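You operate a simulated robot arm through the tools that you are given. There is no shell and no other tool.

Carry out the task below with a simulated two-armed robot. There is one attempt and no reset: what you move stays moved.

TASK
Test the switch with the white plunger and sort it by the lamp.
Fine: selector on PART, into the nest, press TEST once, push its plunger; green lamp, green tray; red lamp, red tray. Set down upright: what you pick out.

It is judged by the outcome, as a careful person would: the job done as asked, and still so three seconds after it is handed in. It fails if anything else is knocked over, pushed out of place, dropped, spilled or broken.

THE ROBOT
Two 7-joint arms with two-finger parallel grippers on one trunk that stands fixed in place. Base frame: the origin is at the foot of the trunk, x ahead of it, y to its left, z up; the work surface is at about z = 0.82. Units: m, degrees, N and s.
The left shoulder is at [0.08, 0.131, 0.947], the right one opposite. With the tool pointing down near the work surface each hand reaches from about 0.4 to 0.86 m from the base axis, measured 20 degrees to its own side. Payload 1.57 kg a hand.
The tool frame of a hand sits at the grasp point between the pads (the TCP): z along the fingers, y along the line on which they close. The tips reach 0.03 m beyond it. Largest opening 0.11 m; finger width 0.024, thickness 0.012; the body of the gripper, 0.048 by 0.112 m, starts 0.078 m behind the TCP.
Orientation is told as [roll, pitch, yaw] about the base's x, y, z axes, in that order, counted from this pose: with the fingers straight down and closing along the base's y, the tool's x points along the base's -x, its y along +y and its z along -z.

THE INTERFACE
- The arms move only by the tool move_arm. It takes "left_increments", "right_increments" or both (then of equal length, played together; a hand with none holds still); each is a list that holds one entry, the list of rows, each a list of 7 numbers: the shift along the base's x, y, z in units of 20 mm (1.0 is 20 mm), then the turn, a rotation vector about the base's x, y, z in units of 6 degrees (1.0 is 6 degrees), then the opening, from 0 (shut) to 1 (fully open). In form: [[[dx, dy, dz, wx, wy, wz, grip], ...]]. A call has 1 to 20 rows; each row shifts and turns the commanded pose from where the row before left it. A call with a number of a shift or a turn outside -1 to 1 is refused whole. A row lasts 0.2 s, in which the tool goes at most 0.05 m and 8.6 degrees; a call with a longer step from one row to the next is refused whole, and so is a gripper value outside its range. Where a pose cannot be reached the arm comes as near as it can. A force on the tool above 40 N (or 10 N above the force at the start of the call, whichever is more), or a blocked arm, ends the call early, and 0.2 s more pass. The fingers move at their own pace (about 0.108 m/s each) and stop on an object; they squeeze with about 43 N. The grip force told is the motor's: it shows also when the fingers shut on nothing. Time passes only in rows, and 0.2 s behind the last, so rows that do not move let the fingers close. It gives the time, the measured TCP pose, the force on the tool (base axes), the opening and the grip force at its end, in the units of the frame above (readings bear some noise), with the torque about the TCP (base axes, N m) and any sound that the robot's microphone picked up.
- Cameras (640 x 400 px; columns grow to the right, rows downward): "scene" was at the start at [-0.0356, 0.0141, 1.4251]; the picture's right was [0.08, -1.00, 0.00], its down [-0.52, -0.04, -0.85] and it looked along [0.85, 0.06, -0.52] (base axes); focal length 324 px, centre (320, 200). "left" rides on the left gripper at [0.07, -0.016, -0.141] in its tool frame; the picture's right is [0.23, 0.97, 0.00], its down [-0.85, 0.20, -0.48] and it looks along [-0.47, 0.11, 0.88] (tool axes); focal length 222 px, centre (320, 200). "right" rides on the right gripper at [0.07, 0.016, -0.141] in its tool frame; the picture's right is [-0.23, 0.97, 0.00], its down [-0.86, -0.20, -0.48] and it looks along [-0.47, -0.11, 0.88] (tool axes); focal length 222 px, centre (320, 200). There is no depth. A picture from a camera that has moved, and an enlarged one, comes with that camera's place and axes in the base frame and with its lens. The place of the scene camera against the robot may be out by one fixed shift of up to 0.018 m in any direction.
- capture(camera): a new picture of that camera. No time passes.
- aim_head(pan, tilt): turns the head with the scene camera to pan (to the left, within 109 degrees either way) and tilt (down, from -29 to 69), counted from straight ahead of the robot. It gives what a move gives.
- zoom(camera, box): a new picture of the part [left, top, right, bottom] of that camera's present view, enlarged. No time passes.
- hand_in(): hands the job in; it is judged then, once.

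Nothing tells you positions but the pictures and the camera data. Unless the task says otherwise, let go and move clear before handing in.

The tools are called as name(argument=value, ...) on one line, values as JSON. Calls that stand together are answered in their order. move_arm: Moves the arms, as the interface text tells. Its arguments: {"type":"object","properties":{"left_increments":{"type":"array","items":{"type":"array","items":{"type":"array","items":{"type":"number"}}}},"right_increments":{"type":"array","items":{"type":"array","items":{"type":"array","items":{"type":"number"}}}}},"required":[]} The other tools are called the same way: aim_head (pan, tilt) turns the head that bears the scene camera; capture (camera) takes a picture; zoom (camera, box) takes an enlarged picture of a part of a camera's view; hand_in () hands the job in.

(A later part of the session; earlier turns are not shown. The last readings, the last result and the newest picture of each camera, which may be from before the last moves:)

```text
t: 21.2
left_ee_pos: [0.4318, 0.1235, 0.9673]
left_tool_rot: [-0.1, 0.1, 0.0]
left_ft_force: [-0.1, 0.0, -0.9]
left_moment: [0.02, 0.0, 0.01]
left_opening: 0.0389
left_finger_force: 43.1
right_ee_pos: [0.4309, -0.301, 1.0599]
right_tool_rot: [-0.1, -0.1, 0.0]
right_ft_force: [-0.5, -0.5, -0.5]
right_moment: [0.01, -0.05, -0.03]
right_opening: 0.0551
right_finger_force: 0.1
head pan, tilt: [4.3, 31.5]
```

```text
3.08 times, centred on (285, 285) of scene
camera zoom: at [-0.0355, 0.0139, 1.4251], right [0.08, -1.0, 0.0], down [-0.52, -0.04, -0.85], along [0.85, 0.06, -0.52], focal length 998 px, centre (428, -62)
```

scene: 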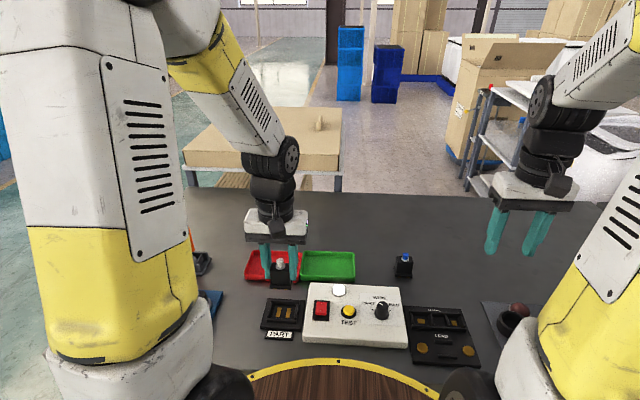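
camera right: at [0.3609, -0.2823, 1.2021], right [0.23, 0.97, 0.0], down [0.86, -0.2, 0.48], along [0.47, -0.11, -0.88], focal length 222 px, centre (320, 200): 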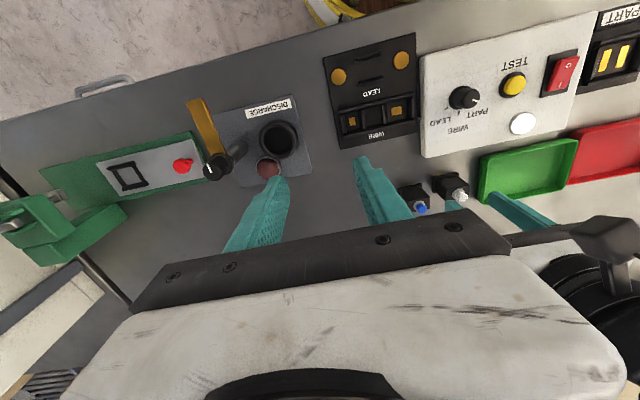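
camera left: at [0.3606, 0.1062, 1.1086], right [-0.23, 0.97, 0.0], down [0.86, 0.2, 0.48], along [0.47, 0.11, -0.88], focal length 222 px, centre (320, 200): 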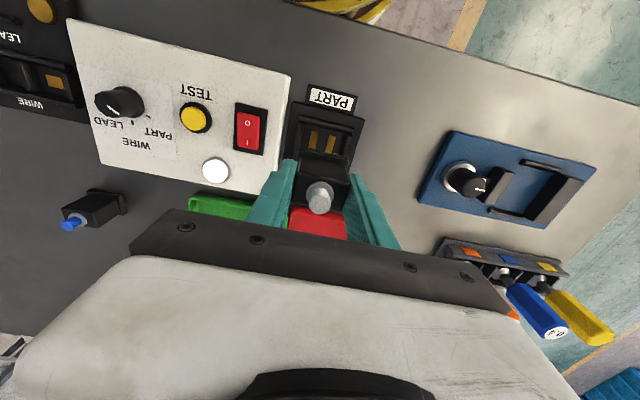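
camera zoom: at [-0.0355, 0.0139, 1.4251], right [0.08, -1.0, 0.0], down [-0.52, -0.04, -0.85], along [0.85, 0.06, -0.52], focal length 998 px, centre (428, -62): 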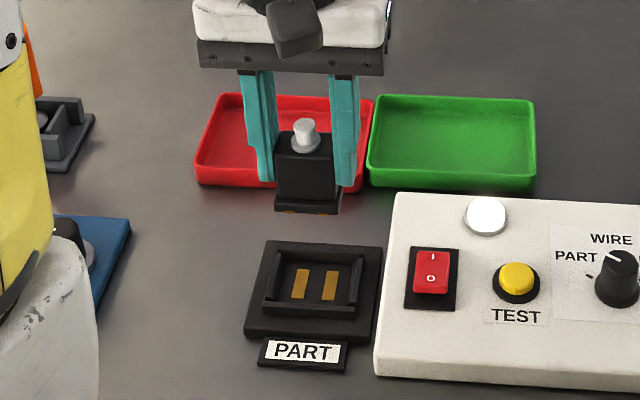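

The base needs about -1.8 mm in x and +1.6 mm in y to be centred. I correct that and descend to just above the walls for a check.

move_arm(left_increments=[[[-0.09, 0.08, 0, 0, 0, 0, 0.22], [0, 0, -0.9, 0, 0, 0, 0.22], [0, 0, -0.9, 0, 0, 0, 0.22], [0, 0, -0.9, 0, 0, 0, 0.22], [0, 0, -0.7, 0, 0, 0, 0.22], [0, 0, 0, 0, 0, 0, 0.22]]])

zoom(camera="left", box=[250, 80, 390, 220])

zoom(camera="scene", box=[240, 250, 330, 350])

```text
t: 22.6
left_ee_pos: [0.4267, 0.1253, 0.8998]
left_tool_rot: [-0.1, 0.0, 0.2]
left_ft_force: [0.8, -0.1, -1.2]
left_moment: [0.02, 0.0, -0.01]
left_opening: 0.0389
left_finger_force: 42.6
right_ee_pos: [0.4304, -0.3001, 1.0612]
right_tool_rot: [-0.1, 0.0, -0.1]
right_ft_force: [0.1, 0.1, 0.2]
right_moment: [-0.01, -0.01, 0.0]
right_opening: 0.0549
right_finger_force: 0.0
head pan, tilt: [4.3, 31.5]
```

```text
2.86 times, centred on (320, 150) of left
camera zoom: at [0.3586, 0.1087, 1.0406], right [-0.23, 0.97, 0.0], down [0.85, 0.2, 0.48], along [0.47, 0.11, -0.88], focal length 635 px, centre (320, 343)
```

zoom: 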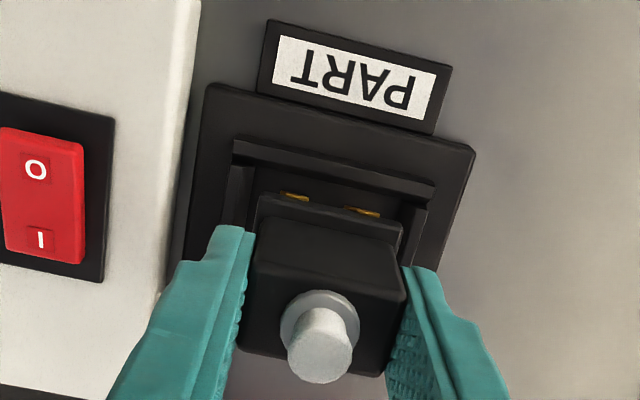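

```text
4.00 times, centred on (285, 300) of scene
camera zoom: at [-0.0357, 0.0141, 1.4251], right [0.08, -1.0, 0.0], down [-0.52, -0.04, -0.85], along [0.85, 0.06, -0.52], focal length 1297 px, centre (460, -200)
```

zoom: 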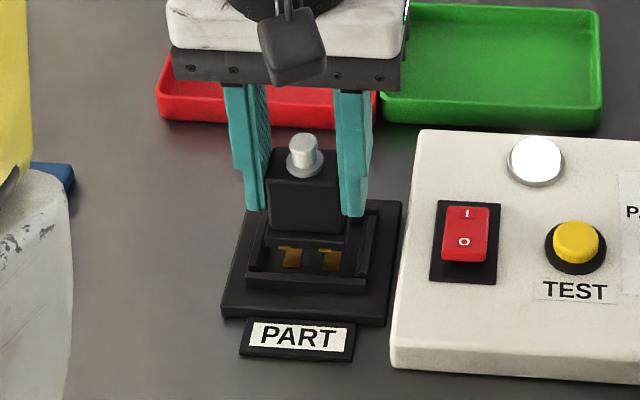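

The base is centred over the recess within about a millimetre. I lower it in small steps into the nest.

move_arm(left_increments=[[[0, 0, -0.3, 0, 0, 0, 0.22], [0, 0, -0.3, 0, 0, 0, 0.22], [0, 0, -0.25, 0, 0, 0, 0.22], [0, 0, -0.1, 0, 0, 0, 0.22], [0, 0, 0, 0, 0, 0, 0.22]]])

zoom(camera="left", box=[250, 80, 390, 220])

zoom(camera="scene", box=[240, 250, 330, 350])

```text
t: 23.8
left_ee_pos: [0.428, 0.1259, 0.8814]
left_tool_rot: [0.0, 0.0, 0.2]
left_ft_force: [0.4, 0.0, -0.8]
left_moment: [0.02, -0.02, -0.01]
left_opening: 0.0388
left_finger_force: 43.1
right_ee_pos: [0.43, -0.3007, 1.0598]
right_tool_rot: [0.0, 0.1, 0.1]
right_ft_force: [0.8, -0.7, -0.6]
right_moment: [-0.04, -0.01, 0.0]
right_opening: 0.0551
right_finger_force: 0.0
head pan, tilt: [4.3, 31.5]
```

```text
2.86 times, centred on (320, 150) of left
camera zoom: at [0.359, 0.1086, 1.0223], right [-0.23, 0.97, 0.0], down [0.85, 0.2, 0.48], along [0.47, 0.11, -0.88], focal length 635 px, centre (320, 343)
```

zoom: 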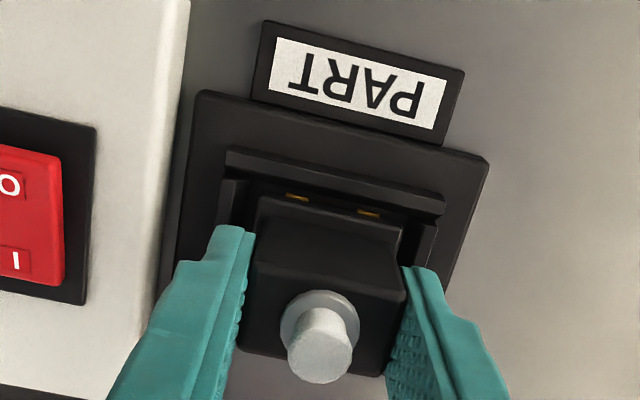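

```text
4.00 times, centred on (285, 300) of scene
camera zoom: at [-0.0357, 0.014, 1.4251], right [0.08, -1.0, 0.0], down [-0.52, -0.04, -0.85], along [0.85, 0.06, -0.52], focal length 1297 px, centre (460, -200)
```

zoom: 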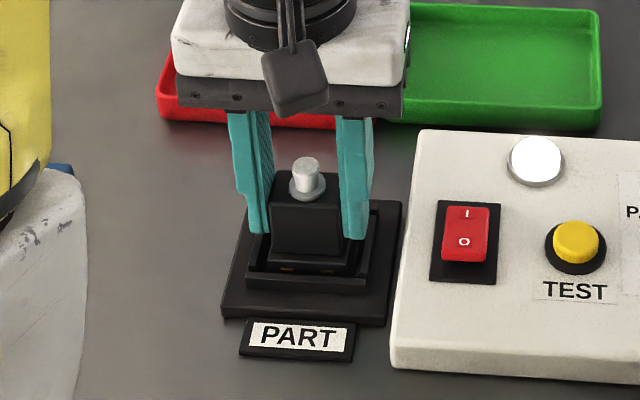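

It's entering the recess with no side force. I go down the last ~4 mm in tiny steps watching the force.

move_arm(left_increments=[[[0, 0, -0.07, 0, 0, 0, 0.22], [0, 0, -0.07, 0, 0, 0, 0.22], [0, 0, 0, 0, 0, 0, 0.22]]])

zoom(camera="scene", box=[240, 250, 330, 350])

```text
t: 24.6
left_ee_pos: [0.4286, 0.1267, 0.877]
left_tool_rot: [0.0, -0.1, 0.0]
left_ft_force: [-0.7, -0.3, -0.4]
left_moment: [0.0, -0.02, 0.0]
left_opening: 0.0388
left_finger_force: 42.8
right_ee_pos: [0.4293, -0.301, 1.06]
right_tool_rot: [0.1, 0.0, 0.0]
right_ft_force: [-0.8, -0.7, -0.3]
right_moment: [0.02, 0.01, -0.01]
right_opening: 0.055
right_finger_force: 0.1
head pan, tilt: [4.3, 31.5]
```

```text
4.00 times, centred on (285, 300) of scene
camera zoom: at [-0.0357, 0.0141, 1.4251], right [0.08, -1.0, 0.0], down [-0.52, -0.04, -0.85], along [0.85, 0.06, -0.52], focal length 1297 px, centre (460, -200)
```

zoom: 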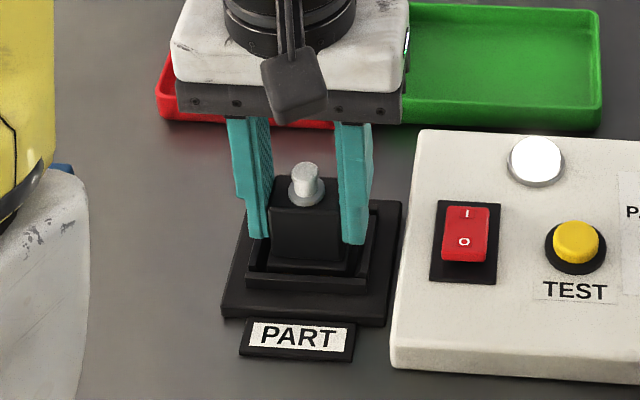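

No contact felt yet; a couple more 1 mm steps.

move_arm(left_increments=[[[0, 0, -0.05, 0, 0, 0, 0.22], [0, 0, 0, 0, 0, 0, 0.22]]])

zoom(camera="left", box=[250, 80, 390, 220])

```text
t: 25.2
left_ee_pos: [0.4282, 0.1262, 0.8781]
left_tool_rot: [0.0, 0.0, 0.1]
left_ft_force: [-2.7, 1.0, 14.4]
left_moment: [0.09, 0.11, -0.02]
left_opening: 0.0388
left_finger_force: 43.1
right_ee_pos: [0.4303, -0.2999, 1.0601]
right_tool_rot: [-0.1, -0.1, -0.1]
right_ft_force: [-0.7, -0.2, 0.4]
right_moment: [0.01, -0.02, 0.03]
right_opening: 0.055
right_finger_force: 0.1
head pan, tilt: [4.3, 31.5]
```

```text
2.86 times, centred on (320, 150) of left
camera zoom: at [0.3583, 0.109, 1.0182], right [-0.23, 0.97, 0.0], down [0.85, 0.2, 0.48], along [0.47, 0.11, -0.88], focal length 635 px, centre (320, 343)
```

zoom: 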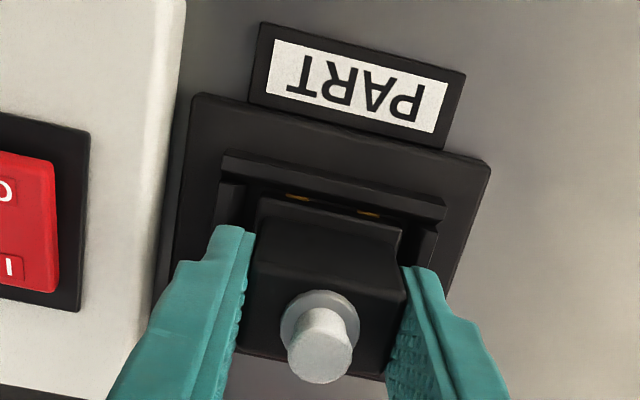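

Contact at the expected height (14 N), so the switch is seated. I open the fingers slightly and rise above the plunger, then bring the right hand toward TEST with fingers shut.

move_arm(left_increments=[[[0, 0, 0, 0, 0, 0, 0.38], [0, 0, 0, 0, 0, 0, 0.46], [0, 0, 0, 0, 0, 0, 0.46], [0, 0, 0.5, 0, 0, 0, 0.46], [0, 0, 1, 0, 0, 0, 0.46], [0, 0, 1, 0, 0, 0, 0.46], [0, 0, 1, 0, 0, 0, 0.46], [0, 0, 1, 0, 0, 0, 0.46], [0, 0, 0.5, 0, 0, 0, 0.46]]])

zoom(camera="left", box=[230, 60, 410, 200])

zoom(camera="scene", box=[240, 250, 330, 350])

```text
t: 27.2
left_ee_pos: [0.4286, 0.1243, 0.9768]
left_tool_rot: [0.0, 0.0, 0.0]
left_ft_force: [-0.2, -1.2, 1.0]
left_moment: [-0.03, 0.01, 0.0]
left_opening: 0.0505
left_finger_force: 0.1
right_ee_pos: [0.4307, -0.301, 1.0606]
right_tool_rot: [-0.1, -0.1, 0.0]
right_ft_force: [-0.5, 0.7, 0.2]
right_moment: [0.03, 0.02, 0.02]
right_opening: 0.0549
right_finger_force: 0.1
head pan, tilt: [4.3, 31.5]
```

```text
2.86 times, centred on (320, 130) of left
camera zoom: at [0.3591, 0.1079, 1.1173], right [-0.23, 0.97, 0.0], down [0.85, 0.2, 0.48], along [0.47, 0.11, -0.88], focal length 635 px, centre (320, 400)
```

zoom: 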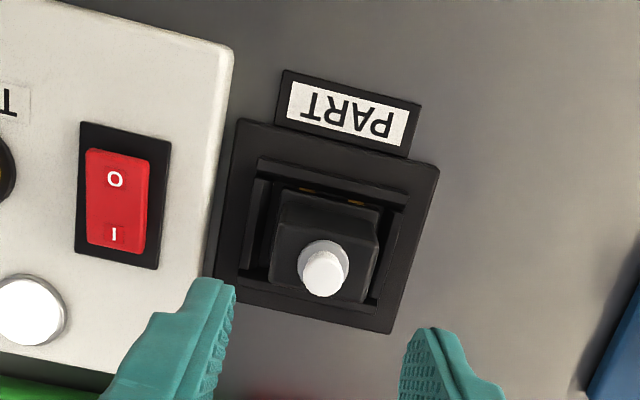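

```text
4.00 times, centred on (285, 300) of scene
camera zoom: at [-0.0356, 0.014, 1.4251], right [0.08, -1.0, 0.0], down [-0.52, -0.04, -0.85], along [0.85, 0.06, -0.52], focal length 1297 px, centre (460, -200)
```

zoom: 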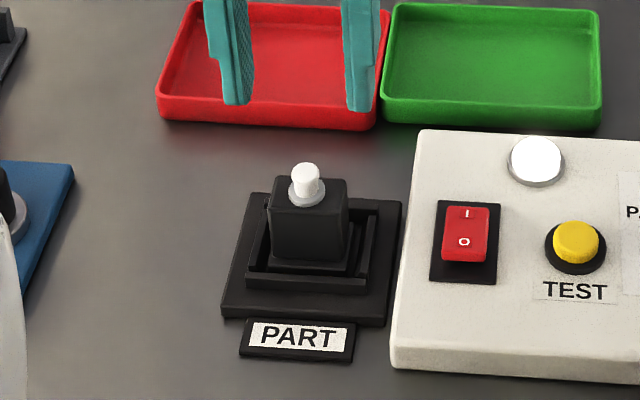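

The switch stands upright in the nest. I shut the left fingers and place them just above the plunger, while the right hand (fingers shut) goes above the TEST button.

move_arm(left_increments=[[[-0.019, 0.006, 0, 0, 0, 0, 0.2], [-0.019, 0.006, 0, 0, 0, 0, 0], [-0.019, 0.006, 0, 0, 0, 0, 0], [-0.019, 0.006, 0, 0, 0, 0, 0], [0, 0, -0.46, 0, 0, 0, 0], [0, 0, -0.46, 0, 0, 0, 0], [0, 0, -0.46, 0, 0, 0, 0], [0, 0, -0.46, 0, 0, 0, 0], [0, 0, 0, 0, 0, 0, 0], [0, 0, 0, 0, 0, 0, 0], [0, 0, 0, 0, 0, 0, 0], [0, 0, 0, 0, 0, 0, 0], [0, 0, 0, 0, 0, 0, 0], [0, 0, 0, 0, 0, 0, 0], [0, 0, 0, 0, 0, 0, 0]]], right_increments=[[[0, 0.94, -0.4, 0, 0, 0, 0.3], [0, 0.94, -0.4, 0, 0, 0, 0], [0, 0.94, -0.4, 0, 0, 0, 0], [0, 0.94, -0.4, 0, 0, 0, 0], [0, 0.94, -0.4, 0, 0, 0, 0], [0, 0.94, -0.4, 0, 0, 0, 0], [0, 0.94, -0.4, 0, 0, 0, 0], [0, 0.94, -0.4, 0, 0, 0, 0], [0, 0.94, -0.4, 0, 0, 0, 0], [0, 0.94, -0.4, 0, 0, 0, 0], [0, 0.94, -0.4, 0, 0, 0, 0], [0, 0.94, -0.4, 0, 0, 0, 0], [0, 0.94, -0.4, 0, 0, 0, 0], [0, 0.94, -0.4, 0, 0, 0, 0], [0, 0.94, -0.4, 0, 0, 0, 0]]])

capture(camera="scene")

capture(camera="left")

capture(camera="right")

```text
t: 30.4
left_ee_pos: [0.426, 0.1258, 0.9397]
left_tool_rot: [-0.1, -0.1, 0.0]
left_ft_force: [-0.3, -0.1, -1.2]
left_moment: [0.03, 0.01, 0.04]
left_opening: 0.0003
left_finger_force: 21.2
right_ee_pos: [0.4303, -0.0174, 0.9412]
right_tool_rot: [0.0, 0.0, 0.1]
right_ft_force: [-0.3, 0.1, 0.2]
right_moment: [0.03, -0.01, -0.01]
right_opening: 0.0
right_finger_force: 21.4
head pan, tilt: [4.3, 31.5]
```

```text
taken
```

scene: 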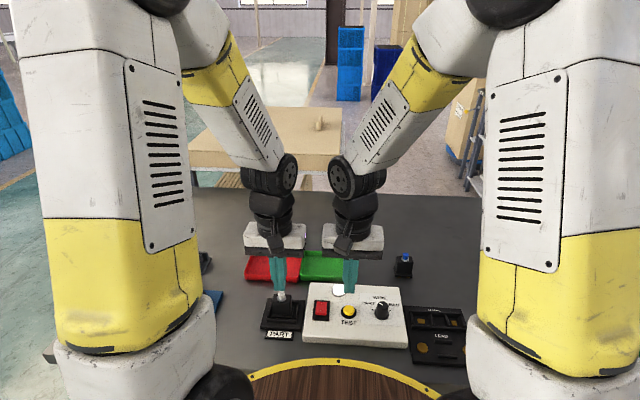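

```text
taken
camera left: at [0.3561, 0.1094, 1.0808], right [-0.23, 0.97, 0.0], down [0.85, 0.2, 0.48], along [0.47, 0.11, -0.88], focal length 222 px, centre (320, 200)
```

left: 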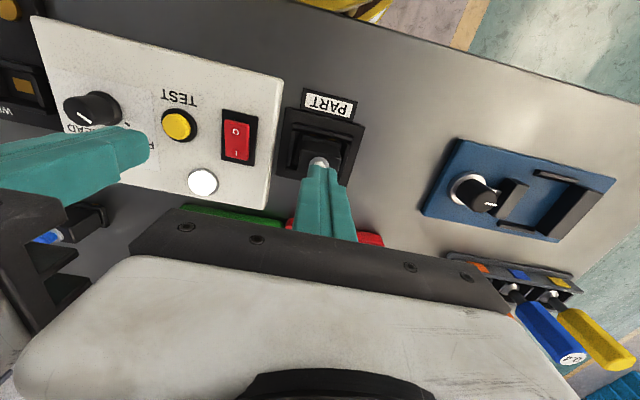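

```text
taken
camera right: at [0.3605, 0.0012, 1.0824], right [0.23, 0.97, 0.0], down [0.86, -0.2, 0.48], along [0.47, -0.11, -0.88], focal length 222 px, centre (320, 200)
```

right: 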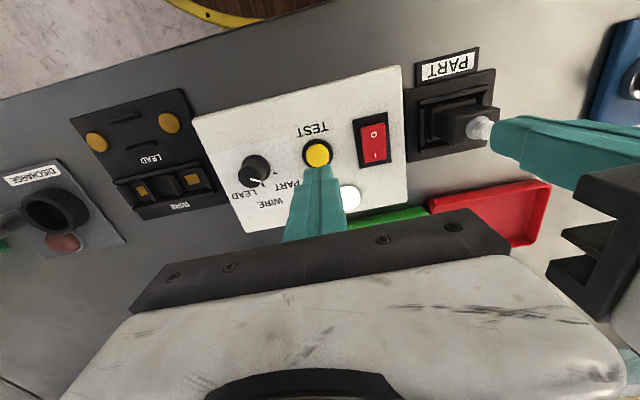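

Both hands are poised. I zoom to verify the tips' alignment over the plunger and TEST button.

zoom(camera="left", box=[270, 110, 370, 210])

zoom(camera="right", box=[270, 110, 370, 210])

zoom(camera="scene", box=[250, 240, 400, 340])

zoom(camera="right", box=[400, 60, 560, 160])

```text
4.00 times, centred on (320, 160) of left
camera zoom: at [0.3561, 0.1094, 1.0808], right [-0.23, 0.97, 0.0], down [0.85, 0.2, 0.48], along [0.47, 0.11, -0.88], focal length 888 px, centre (320, 360)
```

zoom: 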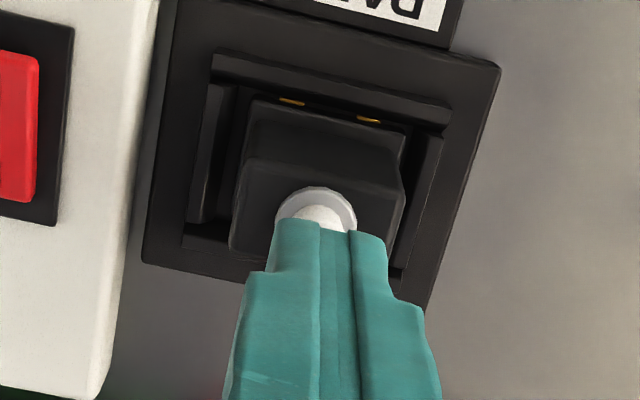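

```text
4.00 times, centred on (320, 160) of right
camera zoom: at [0.3605, 0.0012, 1.0824], right [0.23, 0.97, 0.0], down [0.86, -0.2, 0.48], along [0.47, -0.11, -0.88], focal length 888 px, centre (320, 360)
```

zoom: 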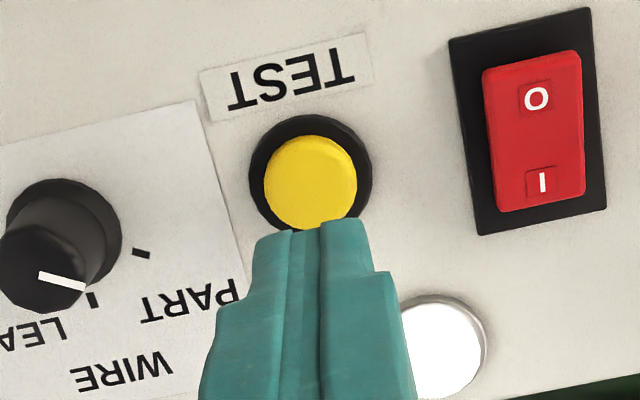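

```text
4.00 times, centred on (325, 290) of scene
camera zoom: at [-0.0358, 0.0139, 1.4251], right [0.08, -1.0, 0.0], down [-0.52, -0.04, -0.85], along [0.85, 0.06, -0.52], focal length 1297 px, centre (300, -160)
```

zoom: 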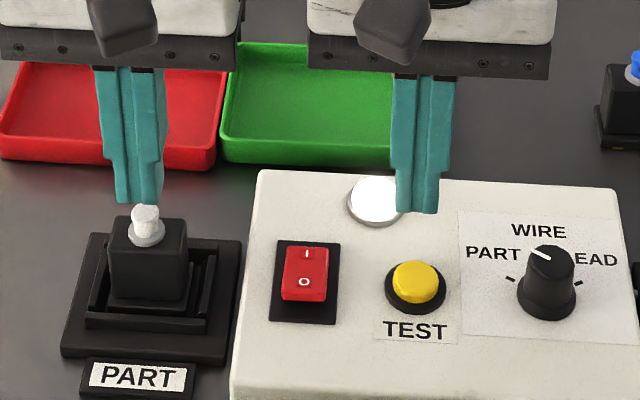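

```text
4.00 times, centred on (480, 110) of right
camera zoom: at [0.3605, 0.0012, 1.0824], right [0.23, 0.97, 0.0], down [0.86, -0.2, 0.48], along [0.47, -0.11, -0.88], focal length 888 px, centre (-320, 560)
```

zoom: 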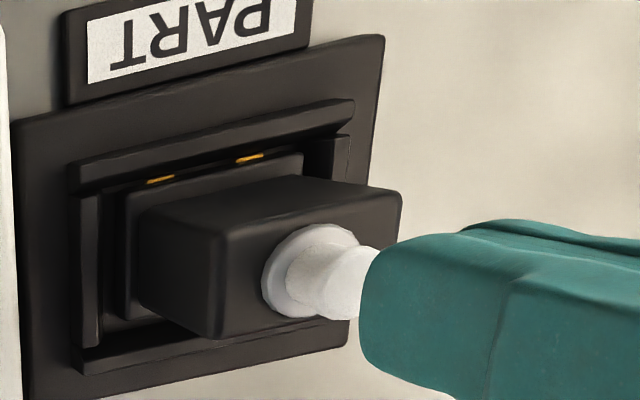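

Both are aligned within ~1 mm. I lower the right fingertips to just above TEST.

move_arm(right_increments=[[[0, 0, -0.6, 0, 0, 0, 0], [0, 0, -0.6, 0, 0, 0, 0], [0, 0, -0.6, 0, 0, 0, 0], [0, 0, -0.6, 0, 0, 0, 0], [0, 0, -0.3, 0, 0, 0, 0]]])

zoom(camera="scene", box=[250, 240, 400, 340])

capture(camera="left")

```text
t: 31.6
left_ee_pos: [0.4273, 0.1259, 0.9381]
left_tool_rot: [0.0, 0.0, 0.0]
left_ft_force: [0.5, 0.8, -0.6]
left_moment: [-0.05, -0.02, 0.0]
left_opening: 0.0002
left_finger_force: 21.5
right_ee_pos: [0.4307, -0.0166, 0.8866]
right_tool_rot: [0.0, 0.0, 0.1]
right_ft_force: [-0.7, 0.6, 0.4]
right_moment: [0.02, -0.02, -0.01]
right_opening: 0.0001
right_finger_force: 21.3
head pan, tilt: [4.3, 31.5]
```

```text
4.00 times, centred on (325, 290) of scene
camera zoom: at [-0.0358, 0.0141, 1.4251], right [0.08, -1.0, 0.0], down [-0.52, -0.04, -0.85], along [0.85, 0.06, -0.52], focal length 1297 px, centre (300, -160)
```

zoom: 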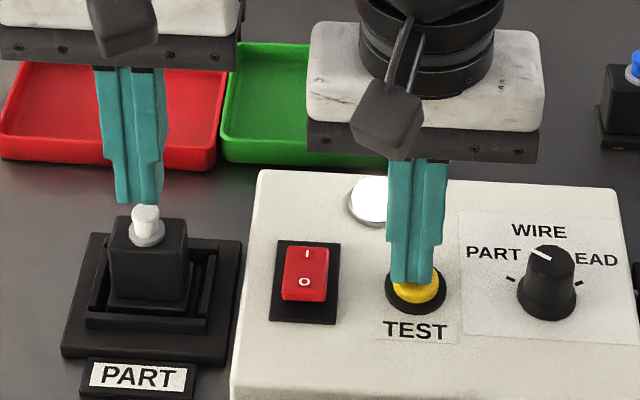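

```text
taken
camera left: at [0.3561, 0.1096, 1.0808], right [-0.23, 0.97, 0.0], down [0.85, 0.2, 0.48], along [0.47, 0.11, -0.88], focal length 222 px, centre (320, 200)
```

left: 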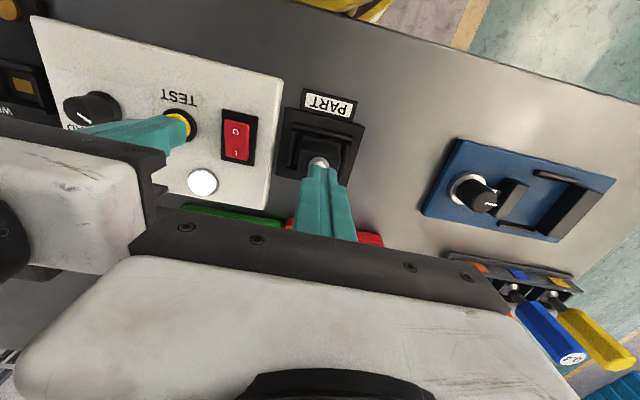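

The tips are ~4 mm above TEST. I press slowly downward, watching force and sound, with the left hand dipping to just above the plunger.

move_arm(right_increments=[[[0, 0, -0.1, 0, 0, 0, 0], [0, 0, -0.1, 0, 0, 0, 0], [0, 0, -0.1, 0, 0, 0, 0]]], left_increments=[[[0, 0, -0.15, 0, 0, 0, 0], [0, 0, -0.15, 0, 0, 0, 0], [0, 0, -0.15, 0, 0, 0, 0]]])

zoom(camera="scene", box=[250, 240, 400, 340])

```text
t: 32.4
left_ee_pos: [0.4263, 0.1264, 0.9297]
left_tool_rot: [0.0, 0.0, 0.2]
left_ft_force: [0.9, -0.2, 0.3]
left_moment: [-0.04, 0.03, 0.03]
left_opening: 0.0
left_finger_force: 21.5
right_ee_pos: [0.4308, -0.0181, 0.8811]
right_tool_rot: [0.0, -0.2, 0.0]
right_ft_force: [1.4, 0.5, 2.5]
right_moment: [-0.02, -0.06, 0.02]
right_opening: 0.0
right_finger_force: 21.7
head pan, tilt: [4.3, 31.5]
heard: click
```

```text
4.00 times, centred on (325, 290) of scene
camera zoom: at [-0.0357, 0.0141, 1.4251], right [0.08, -1.0, 0.0], down [-0.52, -0.04, -0.85], along [0.85, 0.06, -0.52], focal length 1297 px, centre (300, -160)
```

zoom: 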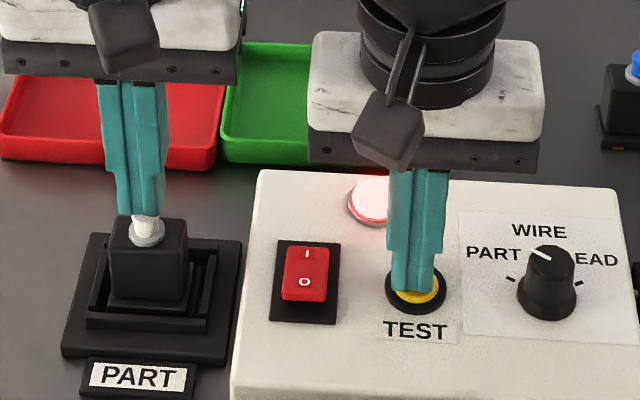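

A click was heard and the lamp shows a reddish glow. I look at the lamp from the left camera before moving on.

zoom(camera="left", box=[140, 80, 300, 220])

zoom(camera="scene", box=[320, 275, 360, 305])

```text
2.86 times, centred on (220, 150) of left
camera zoom: at [0.3564, 0.1094, 1.072], right [-0.23, 0.97, 0.0], down [0.85, 0.2, 0.48], along [0.47, 0.11, -0.88], focal length 635 px, centre (606, 343)
```

zoom: 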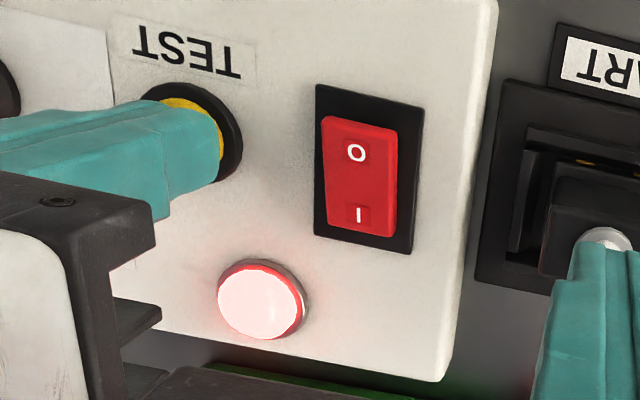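

```text
13.33 times, centred on (340, 290) of scene
camera zoom: at [-0.0357, 0.0141, 1.4251], right [0.08, -1.0, 0.0], down [-0.52, -0.04, -0.85], along [0.85, 0.06, -0.52], focal length 4323 px, centre (53, -1000)
```

zoom: 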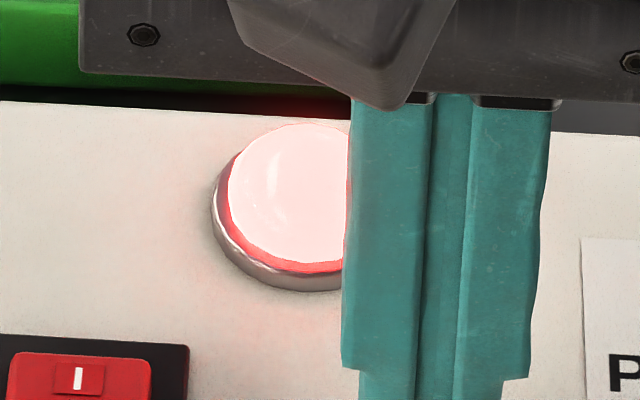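

The lamp is red with the plunger unpressed (open circuit). I lift off TEST once and then start pushing the plunger gently, watching force and lamp.

move_arm(right_increments=[[[0, 0, 0.5, 0, 0, 0, 0], [0, 0, 0.5, 0, 0, 0, 0], [0, 0, 0.5, 0, 0, 0, 0], [0, 0, 0, 0, 0, 0, 0], [0, 0, 0, 0, 0, 0, 0]]], left_increments=[[[0, 0, 0, 0, 0, 0, 0], [0, 0, 0, 0, 0, 0, 0], [0, 0, -0.1, 0, 0, 0, 0], [0, 0, -0.1, 0, 0, 0, 0], [0, 0, -0.1, 0, 0, 0, 0]]])

zoom(camera="scene", box=[250, 240, 400, 340])

zoom(camera="left", box=[140, 80, 380, 220])

```text
t: 33.6
left_ee_pos: [0.427, 0.1252, 0.9249]
left_tool_rot: [0.1, 0.0, 0.0]
left_ft_force: [-0.1, -0.7, -0.2]
left_moment: [0.04, 0.0, -0.01]
left_opening: 0.0
left_finger_force: 21.4
right_ee_pos: [0.4304, -0.0176, 0.9111]
right_tool_rot: [0.0, 0.0, 0.0]
right_ft_force: [-0.8, 0.4, -0.5]
right_moment: [-0.01, 0.0, -0.01]
right_opening: 0.0001
right_finger_force: 21.2
head pan, tilt: [4.3, 31.5]
```

```text
4.00 times, centred on (325, 290) of scene
camera zoom: at [-0.0357, 0.0141, 1.4251], right [0.08, -1.0, 0.0], down [-0.52, -0.04, -0.85], along [0.85, 0.06, -0.52], focal length 1297 px, centre (300, -160)
```

zoom: 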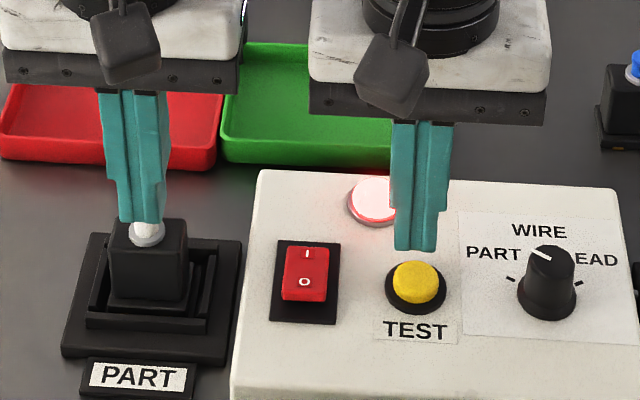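

```text
2.67 times, centred on (260, 150) of left
camera zoom: at [0.3568, 0.1092, 1.066], right [-0.23, 0.97, 0.0], down [0.85, 0.2, 0.48], along [0.47, 0.11, -0.88], focal length 592 px, centre (480, 333)
```

zoom: 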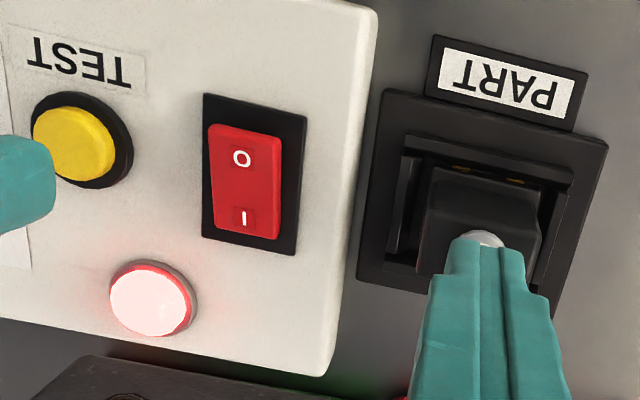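

TEST is released and the lamp stays red in test mode; the plunger isn't yet touched (no force). I keep pressing down slowly.

move_arm(left_increments=[[[0, 0, -0.1, 0, 0, 0, 0], [0, 0, -0.1, 0, 0, 0, 0]]])

zoom(camera="left", box=[140, 80, 380, 220])

```text
t: 34.2
left_ee_pos: [0.4271, 0.1263, 0.9215]
left_tool_rot: [0.0, 0.0, 0.1]
left_ft_force: [1.0, 1.0, 2.5]
left_moment: [0.03, -0.03, 0.0]
left_opening: 0.0001
left_finger_force: 21.3
right_ee_pos: [0.4306, -0.0174, 0.9106]
right_tool_rot: [-0.1, 0.0, -0.1]
right_ft_force: [0.0, 0.0, -0.6]
right_moment: [0.0, -0.01, 0.0]
right_opening: 0.0
right_finger_force: 21.1
head pan, tilt: [4.3, 31.5]
```

```text
2.67 times, centred on (260, 150) of left
camera zoom: at [0.3567, 0.1091, 1.0621], right [-0.23, 0.97, 0.0], down [0.85, 0.2, 0.48], along [0.47, 0.11, -0.88], focal length 592 px, centre (480, 333)
```

zoom: 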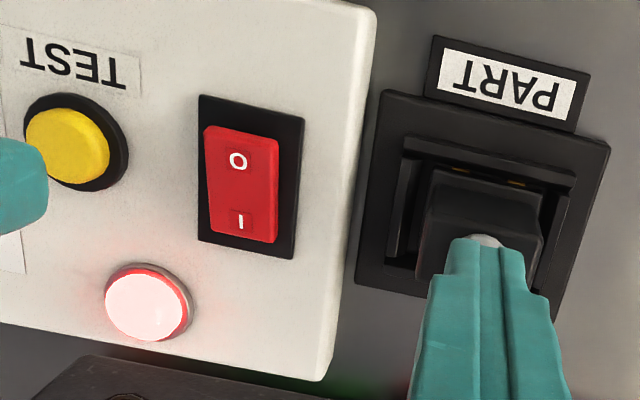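

Contact with the plunger is felt (2.5 N), lamp still red. I keep pushing in 1–2 mm steps.

move_arm(left_increments=[[[0, 0, -0.1, 0, 0, 0, 0], [0, 0, 0, 0, 0, 0, 0]]])

zoom(camera="left", box=[140, 80, 380, 220])

zoom(camera="scene", box=[250, 240, 400, 340])

```text
t: 34.8
left_ee_pos: [0.4264, 0.1266, 0.9194]
left_tool_rot: [-0.1, 0.0, 0.1]
left_ft_force: [-0.2, -0.2, 2.7]
left_moment: [0.02, -0.04, 0.02]
left_opening: 0.0
left_finger_force: 21.6
right_ee_pos: [0.4309, -0.0174, 0.9111]
right_tool_rot: [0.0, 0.0, 0.0]
right_ft_force: [-0.4, -0.7, -0.4]
right_moment: [0.01, -0.01, -0.04]
right_opening: 0.0
right_finger_force: 21.2
head pan, tilt: [4.3, 31.5]
heard: click
```

```text
2.67 times, centred on (260, 150) of left
camera zoom: at [0.3567, 0.109, 1.06], right [-0.23, 0.97, 0.0], down [0.85, 0.2, 0.48], along [0.47, 0.11, -0.88], focal length 592 px, centre (480, 333)
```

zoom: 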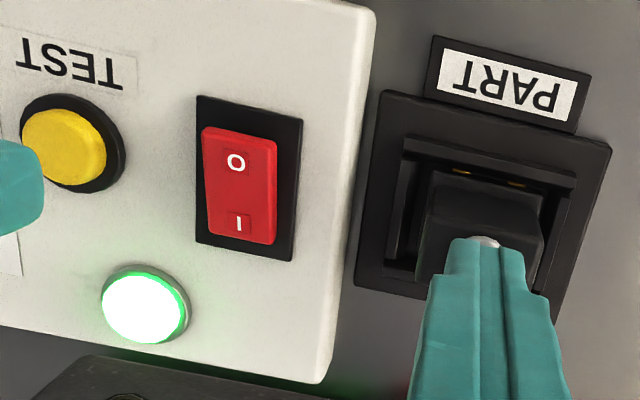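

```text
4.00 times, centred on (325, 290) of scene
camera zoom: at [-0.0357, 0.0141, 1.4251], right [0.08, -1.0, 0.0], down [-0.52, -0.04, -0.85], along [0.85, 0.06, -0.52], focal length 1297 px, centre (300, -160)
```

zoom: 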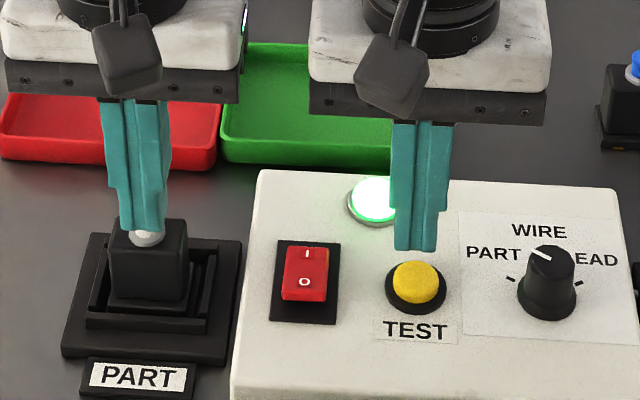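

The plunger clicked and the lamp turned green. I hold for a second to see that it stays green.

move_arm(left_increments=[[[0, 0, -0.03, 0, 0, 0, 0], [0, 0, 0, 0, 0, 0, 0], [0, 0, 0, 0, 0, 0, 0], [0, 0, 0, 0, 0, 0, 0], [0, 0, 0, 0, 0, 0, 0]]])

zoom(camera="left", box=[140, 80, 380, 220])

```text
t: 36.0
left_ee_pos: [0.4265, 0.1257, 0.9179]
left_tool_rot: [-0.1, 0.0, 0.0]
left_ft_force: [-0.7, 1.0, 2.1]
left_moment: [0.01, 0.02, -0.02]
left_opening: 0.0
left_finger_force: 21.1
right_ee_pos: [0.4311, -0.0183, 0.912]
right_tool_rot: [0.0, 0.1, 0.0]
right_ft_force: [0.3, -0.8, 0.4]
right_moment: [0.0, -0.03, -0.03]
right_opening: 0.0
right_finger_force: 21.5
head pan, tilt: [4.3, 31.5]
```

```text
2.67 times, centred on (260, 150) of left
camera zoom: at [0.3569, 0.1086, 1.0591], right [-0.23, 0.97, 0.0], down [0.85, 0.2, 0.48], along [0.47, 0.11, -0.88], focal length 592 px, centre (480, 333)
```

zoom: 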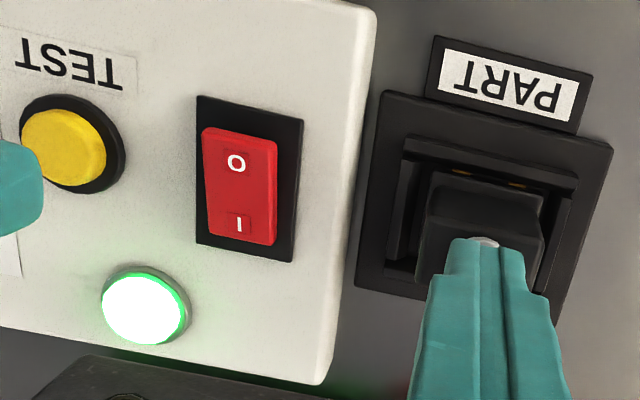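

Steady green: the switch is good and goes to the green tray. I raise the left hand off the plunger and withdraw the right hand up and to its side.

move_arm(left_increments=[[[0, 0, 0.3, 0, 0, 0, 0], [0, 0, 0.9, 0, 0, 0, 0], [0, 0, 0.9, 0, 0, 0, 0], [0, 0, 0.9, 0, 0, 0, 0], [0, 0, 0, 0, 0, 0, 0.2], [0, 0, 0, 0, 0, 0, 0.478], [0, 0, 0, 0, 0, 0, 0.478], [0, 0, 0, 0, 0, 0, 0.478], [0, 0, 0, 0, 0, 0, 0.478], [0, 0, 0, 0, 0, 0, 0.478], [0, 0, 0, 0, 0, 0, 0.478], [0, 0, 0, 0, 0, 0, 0.478], [0, 0, 0, 0, 0, 0, 0.478], [0, 0, 0, 0, 0, 0, 0.478], [0, 0, 0, 0, 0, 0, 0.478], [0, 0, 0, 0, 0, 0, 0.478], [0, 0, 0, 0, 0, 0, 0.478], [0, 0, 0, 0, 0, 0, 0.478]]], right_increments=[[[0, 0, 1, 0, 0, 0, 0], [0, 0, 1, 0, 0, 0, 0], [0, 0, 1, 0, 0, 0, 0], [0, -0.9, 0.4, 0, 0, 0, 0], [0, -0.9, 0.4, 0, 0, 0, 0], [0, -0.9, 0.4, 0, 0, 0, 0], [0, -0.9, 0.4, 0, 0, 0, 0], [0, -0.9, 0.4, 0, 0, 0, 0], [0, -0.9, 0.4, 0, 0, 0, 0], [0, -0.9, 0.4, 0, 0, 0, 0], [0, -0.9, 0.4, 0, 0, 0, 0], [0, -0.9, 0.4, 0, 0, 0, 0], [0, -0.9, 0, 0, 0, 0, 0], [0, -0.9, 0, 0, 0, 0, 0], [0, -0.9, 0, 0, 0, 0, 0], [0, -0.9, 0, 0, 0, 0, 0], [0, -0.9, 0, 0, 0, 0, 0], [0, -0.9, 0, 0, 0, 0, 0]]])

capture(camera="scene")

zoom(camera="left", box=[230, 60, 410, 200])

zoom(camera="scene", box=[240, 240, 400, 350])

```text
t: 39.8
left_ee_pos: [0.4276, 0.1261, 0.9796]
left_tool_rot: [0.1, -0.1, 0.1]
left_ft_force: [-0.3, 0.9, 1.1]
left_moment: [-0.01, 0.02, 0.02]
left_opening: 0.0527
left_finger_force: 0.0
right_ee_pos: [0.4286, -0.2883, 1.0427]
right_tool_rot: [0.0, 0.0, 0.0]
right_ft_force: [-0.3, -0.3, -0.3]
right_moment: [-0.02, 0.02, -0.01]
right_opening: 0.0
right_finger_force: 21.3
head pan, tilt: [4.3, 31.5]
```

```text
taken
```

scene: 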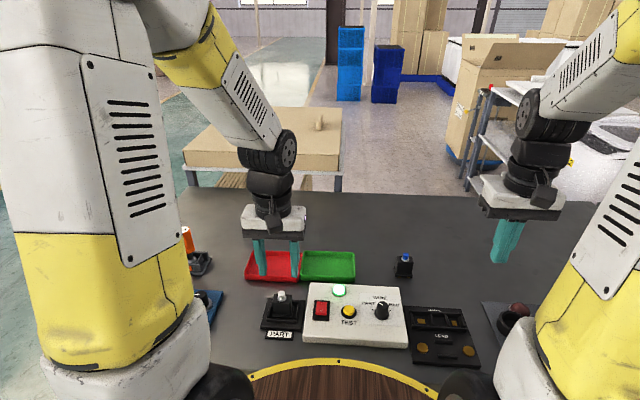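

```text
2.86 times, centred on (320, 130) of left
camera zoom: at [0.357, 0.1094, 1.1204], right [-0.23, 0.97, 0.0], down [0.85, 0.2, 0.48], along [0.47, 0.11, -0.88], focal length 635 px, centre (320, 400)
```

zoom: 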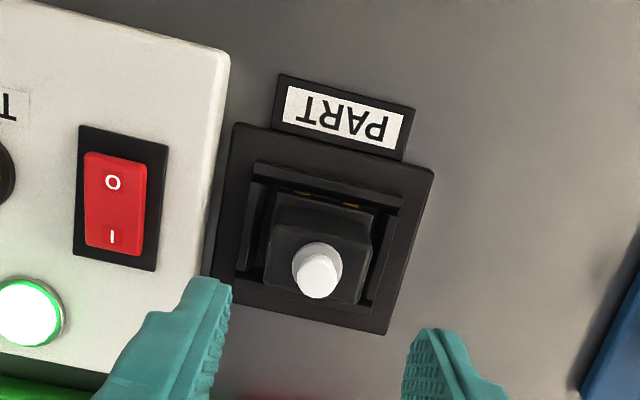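

```text
3.64 times, centred on (320, 295) of scene
camera zoom: at [-0.0357, 0.0142, 1.4251], right [0.08, -1.0, 0.0], down [-0.52, -0.04, -0.85], along [0.85, 0.06, -0.52], focal length 1179 px, centre (320, -146)
```

zoom: 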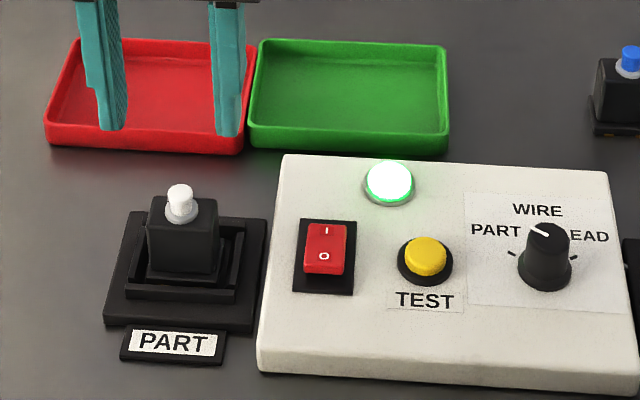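

The lamp is latched green and the switch still stands square in the nest. I lower the left hand around its body again.

move_arm(left_increments=[[[0, -0.05, 0, 0, 0, 0, 0.478], [0, 0, -0.9, 0, 0, 0, 0.478], [0, 0, -0.9, 0, 0, 0, 0.478], [0, 0, -0.9, 0, 0, 0, 0.478], [0, 0, -0.9, 0, 0, 0, 0.478], [0, 0, -0.9, 0, 0, 0, 0.478], [0, 0, -0.45, 0, 0, 0, 0.478]]])

zoom(camera="left", box=[230, 80, 410, 220])

zoom(camera="scene", box=[240, 250, 330, 350])

```text
t: 41.4
left_ee_pos: [0.427, 0.1242, 0.8788]
left_tool_rot: [0.1, 0.0, 0.0]
left_ft_force: [0.4, -1.1, 0.1]
left_moment: [0.03, 0.0, -0.02]
left_opening: 0.0525
left_finger_force: 0.2
right_ee_pos: [0.4288, -0.288, 1.0418]
right_tool_rot: [0.0, 0.0, 0.1]
right_ft_force: [-0.5, 0.2, 0.0]
right_moment: [0.02, 0.0, -0.03]
right_opening: 0.0002
right_finger_force: 20.8
head pan, tilt: [4.3, 31.5]
```

```text
2.86 times, centred on (320, 150) of left
camera zoom: at [0.3574, 0.1069, 1.0199], right [-0.23, 0.97, 0.0], down [0.85, 0.2, 0.48], along [0.47, 0.11, -0.88], focal length 635 px, centre (320, 343)
```

zoom: 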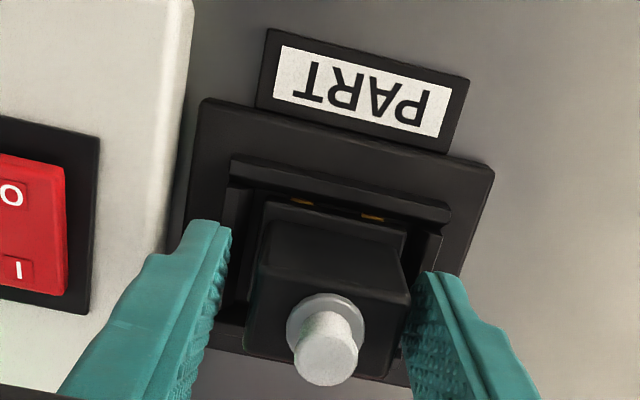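

```text
4.00 times, centred on (285, 300) of scene
camera zoom: at [-0.0358, 0.0141, 1.4251], right [0.08, -1.0, 0.0], down [-0.52, -0.04, -0.85], along [0.85, 0.07, -0.52], focal length 1297 px, centre (460, -200)
```

zoom: 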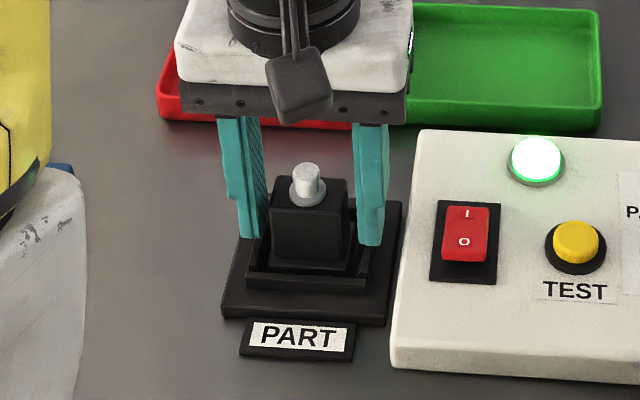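

The body sits ~1.3 mm to the +y of centre; I correct that and close on it.

move_arm(left_increments=[[[0, 0.065, 0, 0, 0, 0, 0.478], [0, 0, 0, 0, 0, 0, 0.4], [0, 0, 0, 0, 0, 0, 0.33], [0, 0, 0, 0, 0, 0, 0.28], [0, 0, 0, 0, 0, 0, 0.22], [0, 0, 0, 0, 0, 0, 0.22]]])

zoom(camera="left", box=[230, 80, 410, 220])

```text
t: 42.8
left_ee_pos: [0.4268, 0.1253, 0.8801]
left_tool_rot: [0.0, 0.0, 0.0]
left_ft_force: [0.1, -0.1, 0.0]
left_moment: [0.0, -0.02, -0.02]
left_opening: 0.0388
left_finger_force: 42.9
right_ee_pos: [0.4291, -0.2879, 1.0437]
right_tool_rot: [0.0, 0.0, 0.0]
right_ft_force: [0.4, -0.7, -0.9]
right_moment: [-0.02, 0.0, -0.01]
right_opening: 0.0002
right_finger_force: 20.8
head pan, tilt: [4.3, 31.5]
```

```text
2.86 times, centred on (320, 150) of left
camera zoom: at [0.3572, 0.1088, 1.0202], right [-0.23, 0.97, 0.0], down [0.85, 0.2, 0.48], along [0.47, 0.11, -0.88], focal length 635 px, centre (320, 343)
```

zoom: 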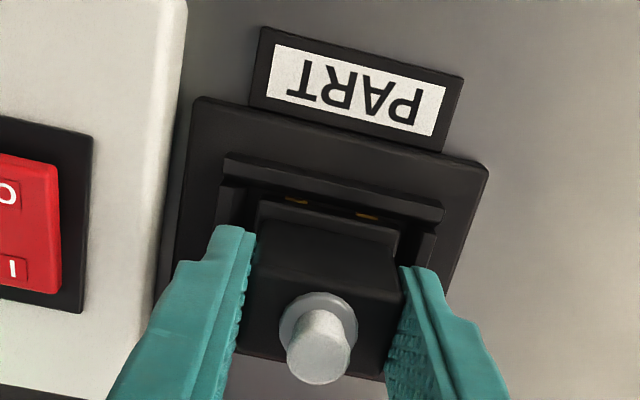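

Held again at 38.8 mm. I lift it straight out and carry it over the green tray's centre at about [0.583, 0.033].

move_arm(left_increments=[[[0, 0, 0.3, 0, 0, 0, 0.22], [0, 0, 0.5, 0, 0, 0, 0.22], [0, 0, 0.9, 0, 0, 0, 0.22], [0, 0, 0.9, 0, 0, 0, 0.22], [0, 0, 0.9, 0, 0, 0, 0.22], [0, 0, 0.9, 0, 0, 0, 0.22], [0, 0, 0.6, 0, 0, 0, 0.22], [0.969, -0.575, 0, 0, 0, 0, 0.22], [0.969, -0.575, 0, 0, 0, 0, 0.22], [0.969, -0.575, 0, 0, 0, 0, 0.22], [0.969, -0.575, 0, 0, 0, 0, 0.22], [0.969, -0.575, 0, 0, 0, 0, 0.22], [0.969, -0.575, 0, 0, 0, 0, 0.22], [0.969, -0.575, 0, 0, 0, 0, 0.22], [0.969, -0.575, 0, 0, 0, 0, 0.22]]])

capture(camera="left")

capture(camera="scene")

zoom(camera="right", box=[400, 80, 640, 230])

```text
t: 46.0
left_ee_pos: [0.5818, 0.0352, 0.9797]
left_tool_rot: [0.0, 0.0, 0.1]
left_ft_force: [-0.5, 0.4, -1.2]
left_moment: [-0.02, -0.03, 0.0]
left_opening: 0.0391
left_finger_force: 42.5
right_ee_pos: [0.4295, -0.288, 1.0432]
right_tool_rot: [-0.1, 0.0, 0.1]
right_ft_force: [-0.6, 0.3, 0.2]
right_moment: [-0.02, -0.05, -0.01]
right_opening: 0.0
right_finger_force: 21.7
head pan, tilt: [4.3, 31.5]
```

```text
taken
camera left: at [0.5123, 0.0178, 1.1209], right [-0.23, 0.97, 0.0], down [0.85, 0.2, 0.48], along [0.47, 0.11, -0.88], focal length 222 px, centre (320, 200)
```

left: 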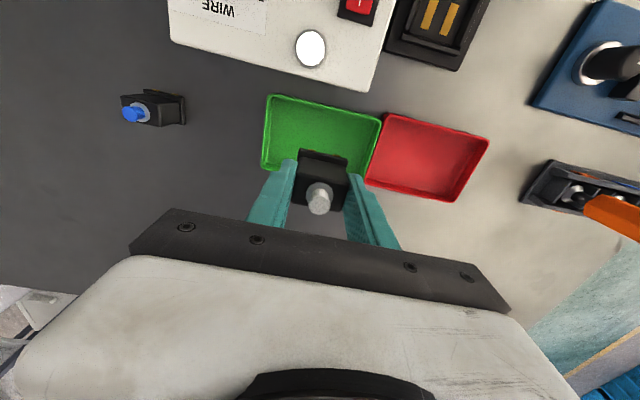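

```text
taken
```

scene: 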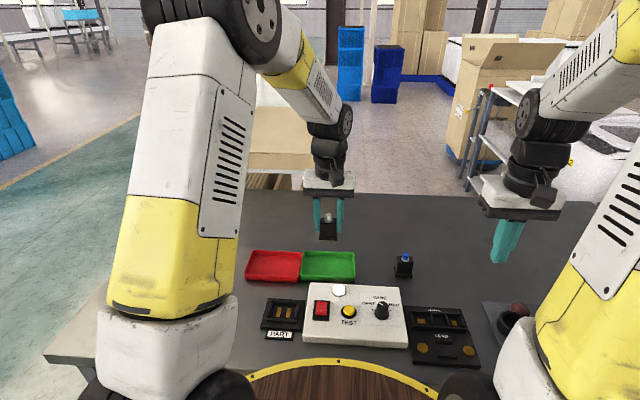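

```text
2.67 times, centred on (520, 155) of right
camera zoom: at [0.3603, -0.2691, 1.1847], right [0.23, 0.97, 0.0], down [0.86, -0.2, 0.48], along [0.47, -0.11, -0.88], focal length 592 px, centre (-213, 320)
```

zoom: 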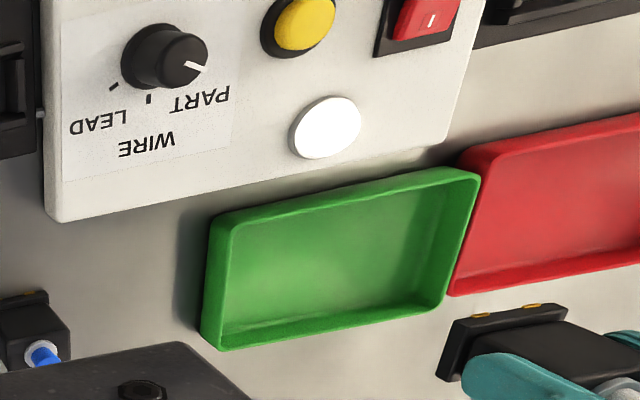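

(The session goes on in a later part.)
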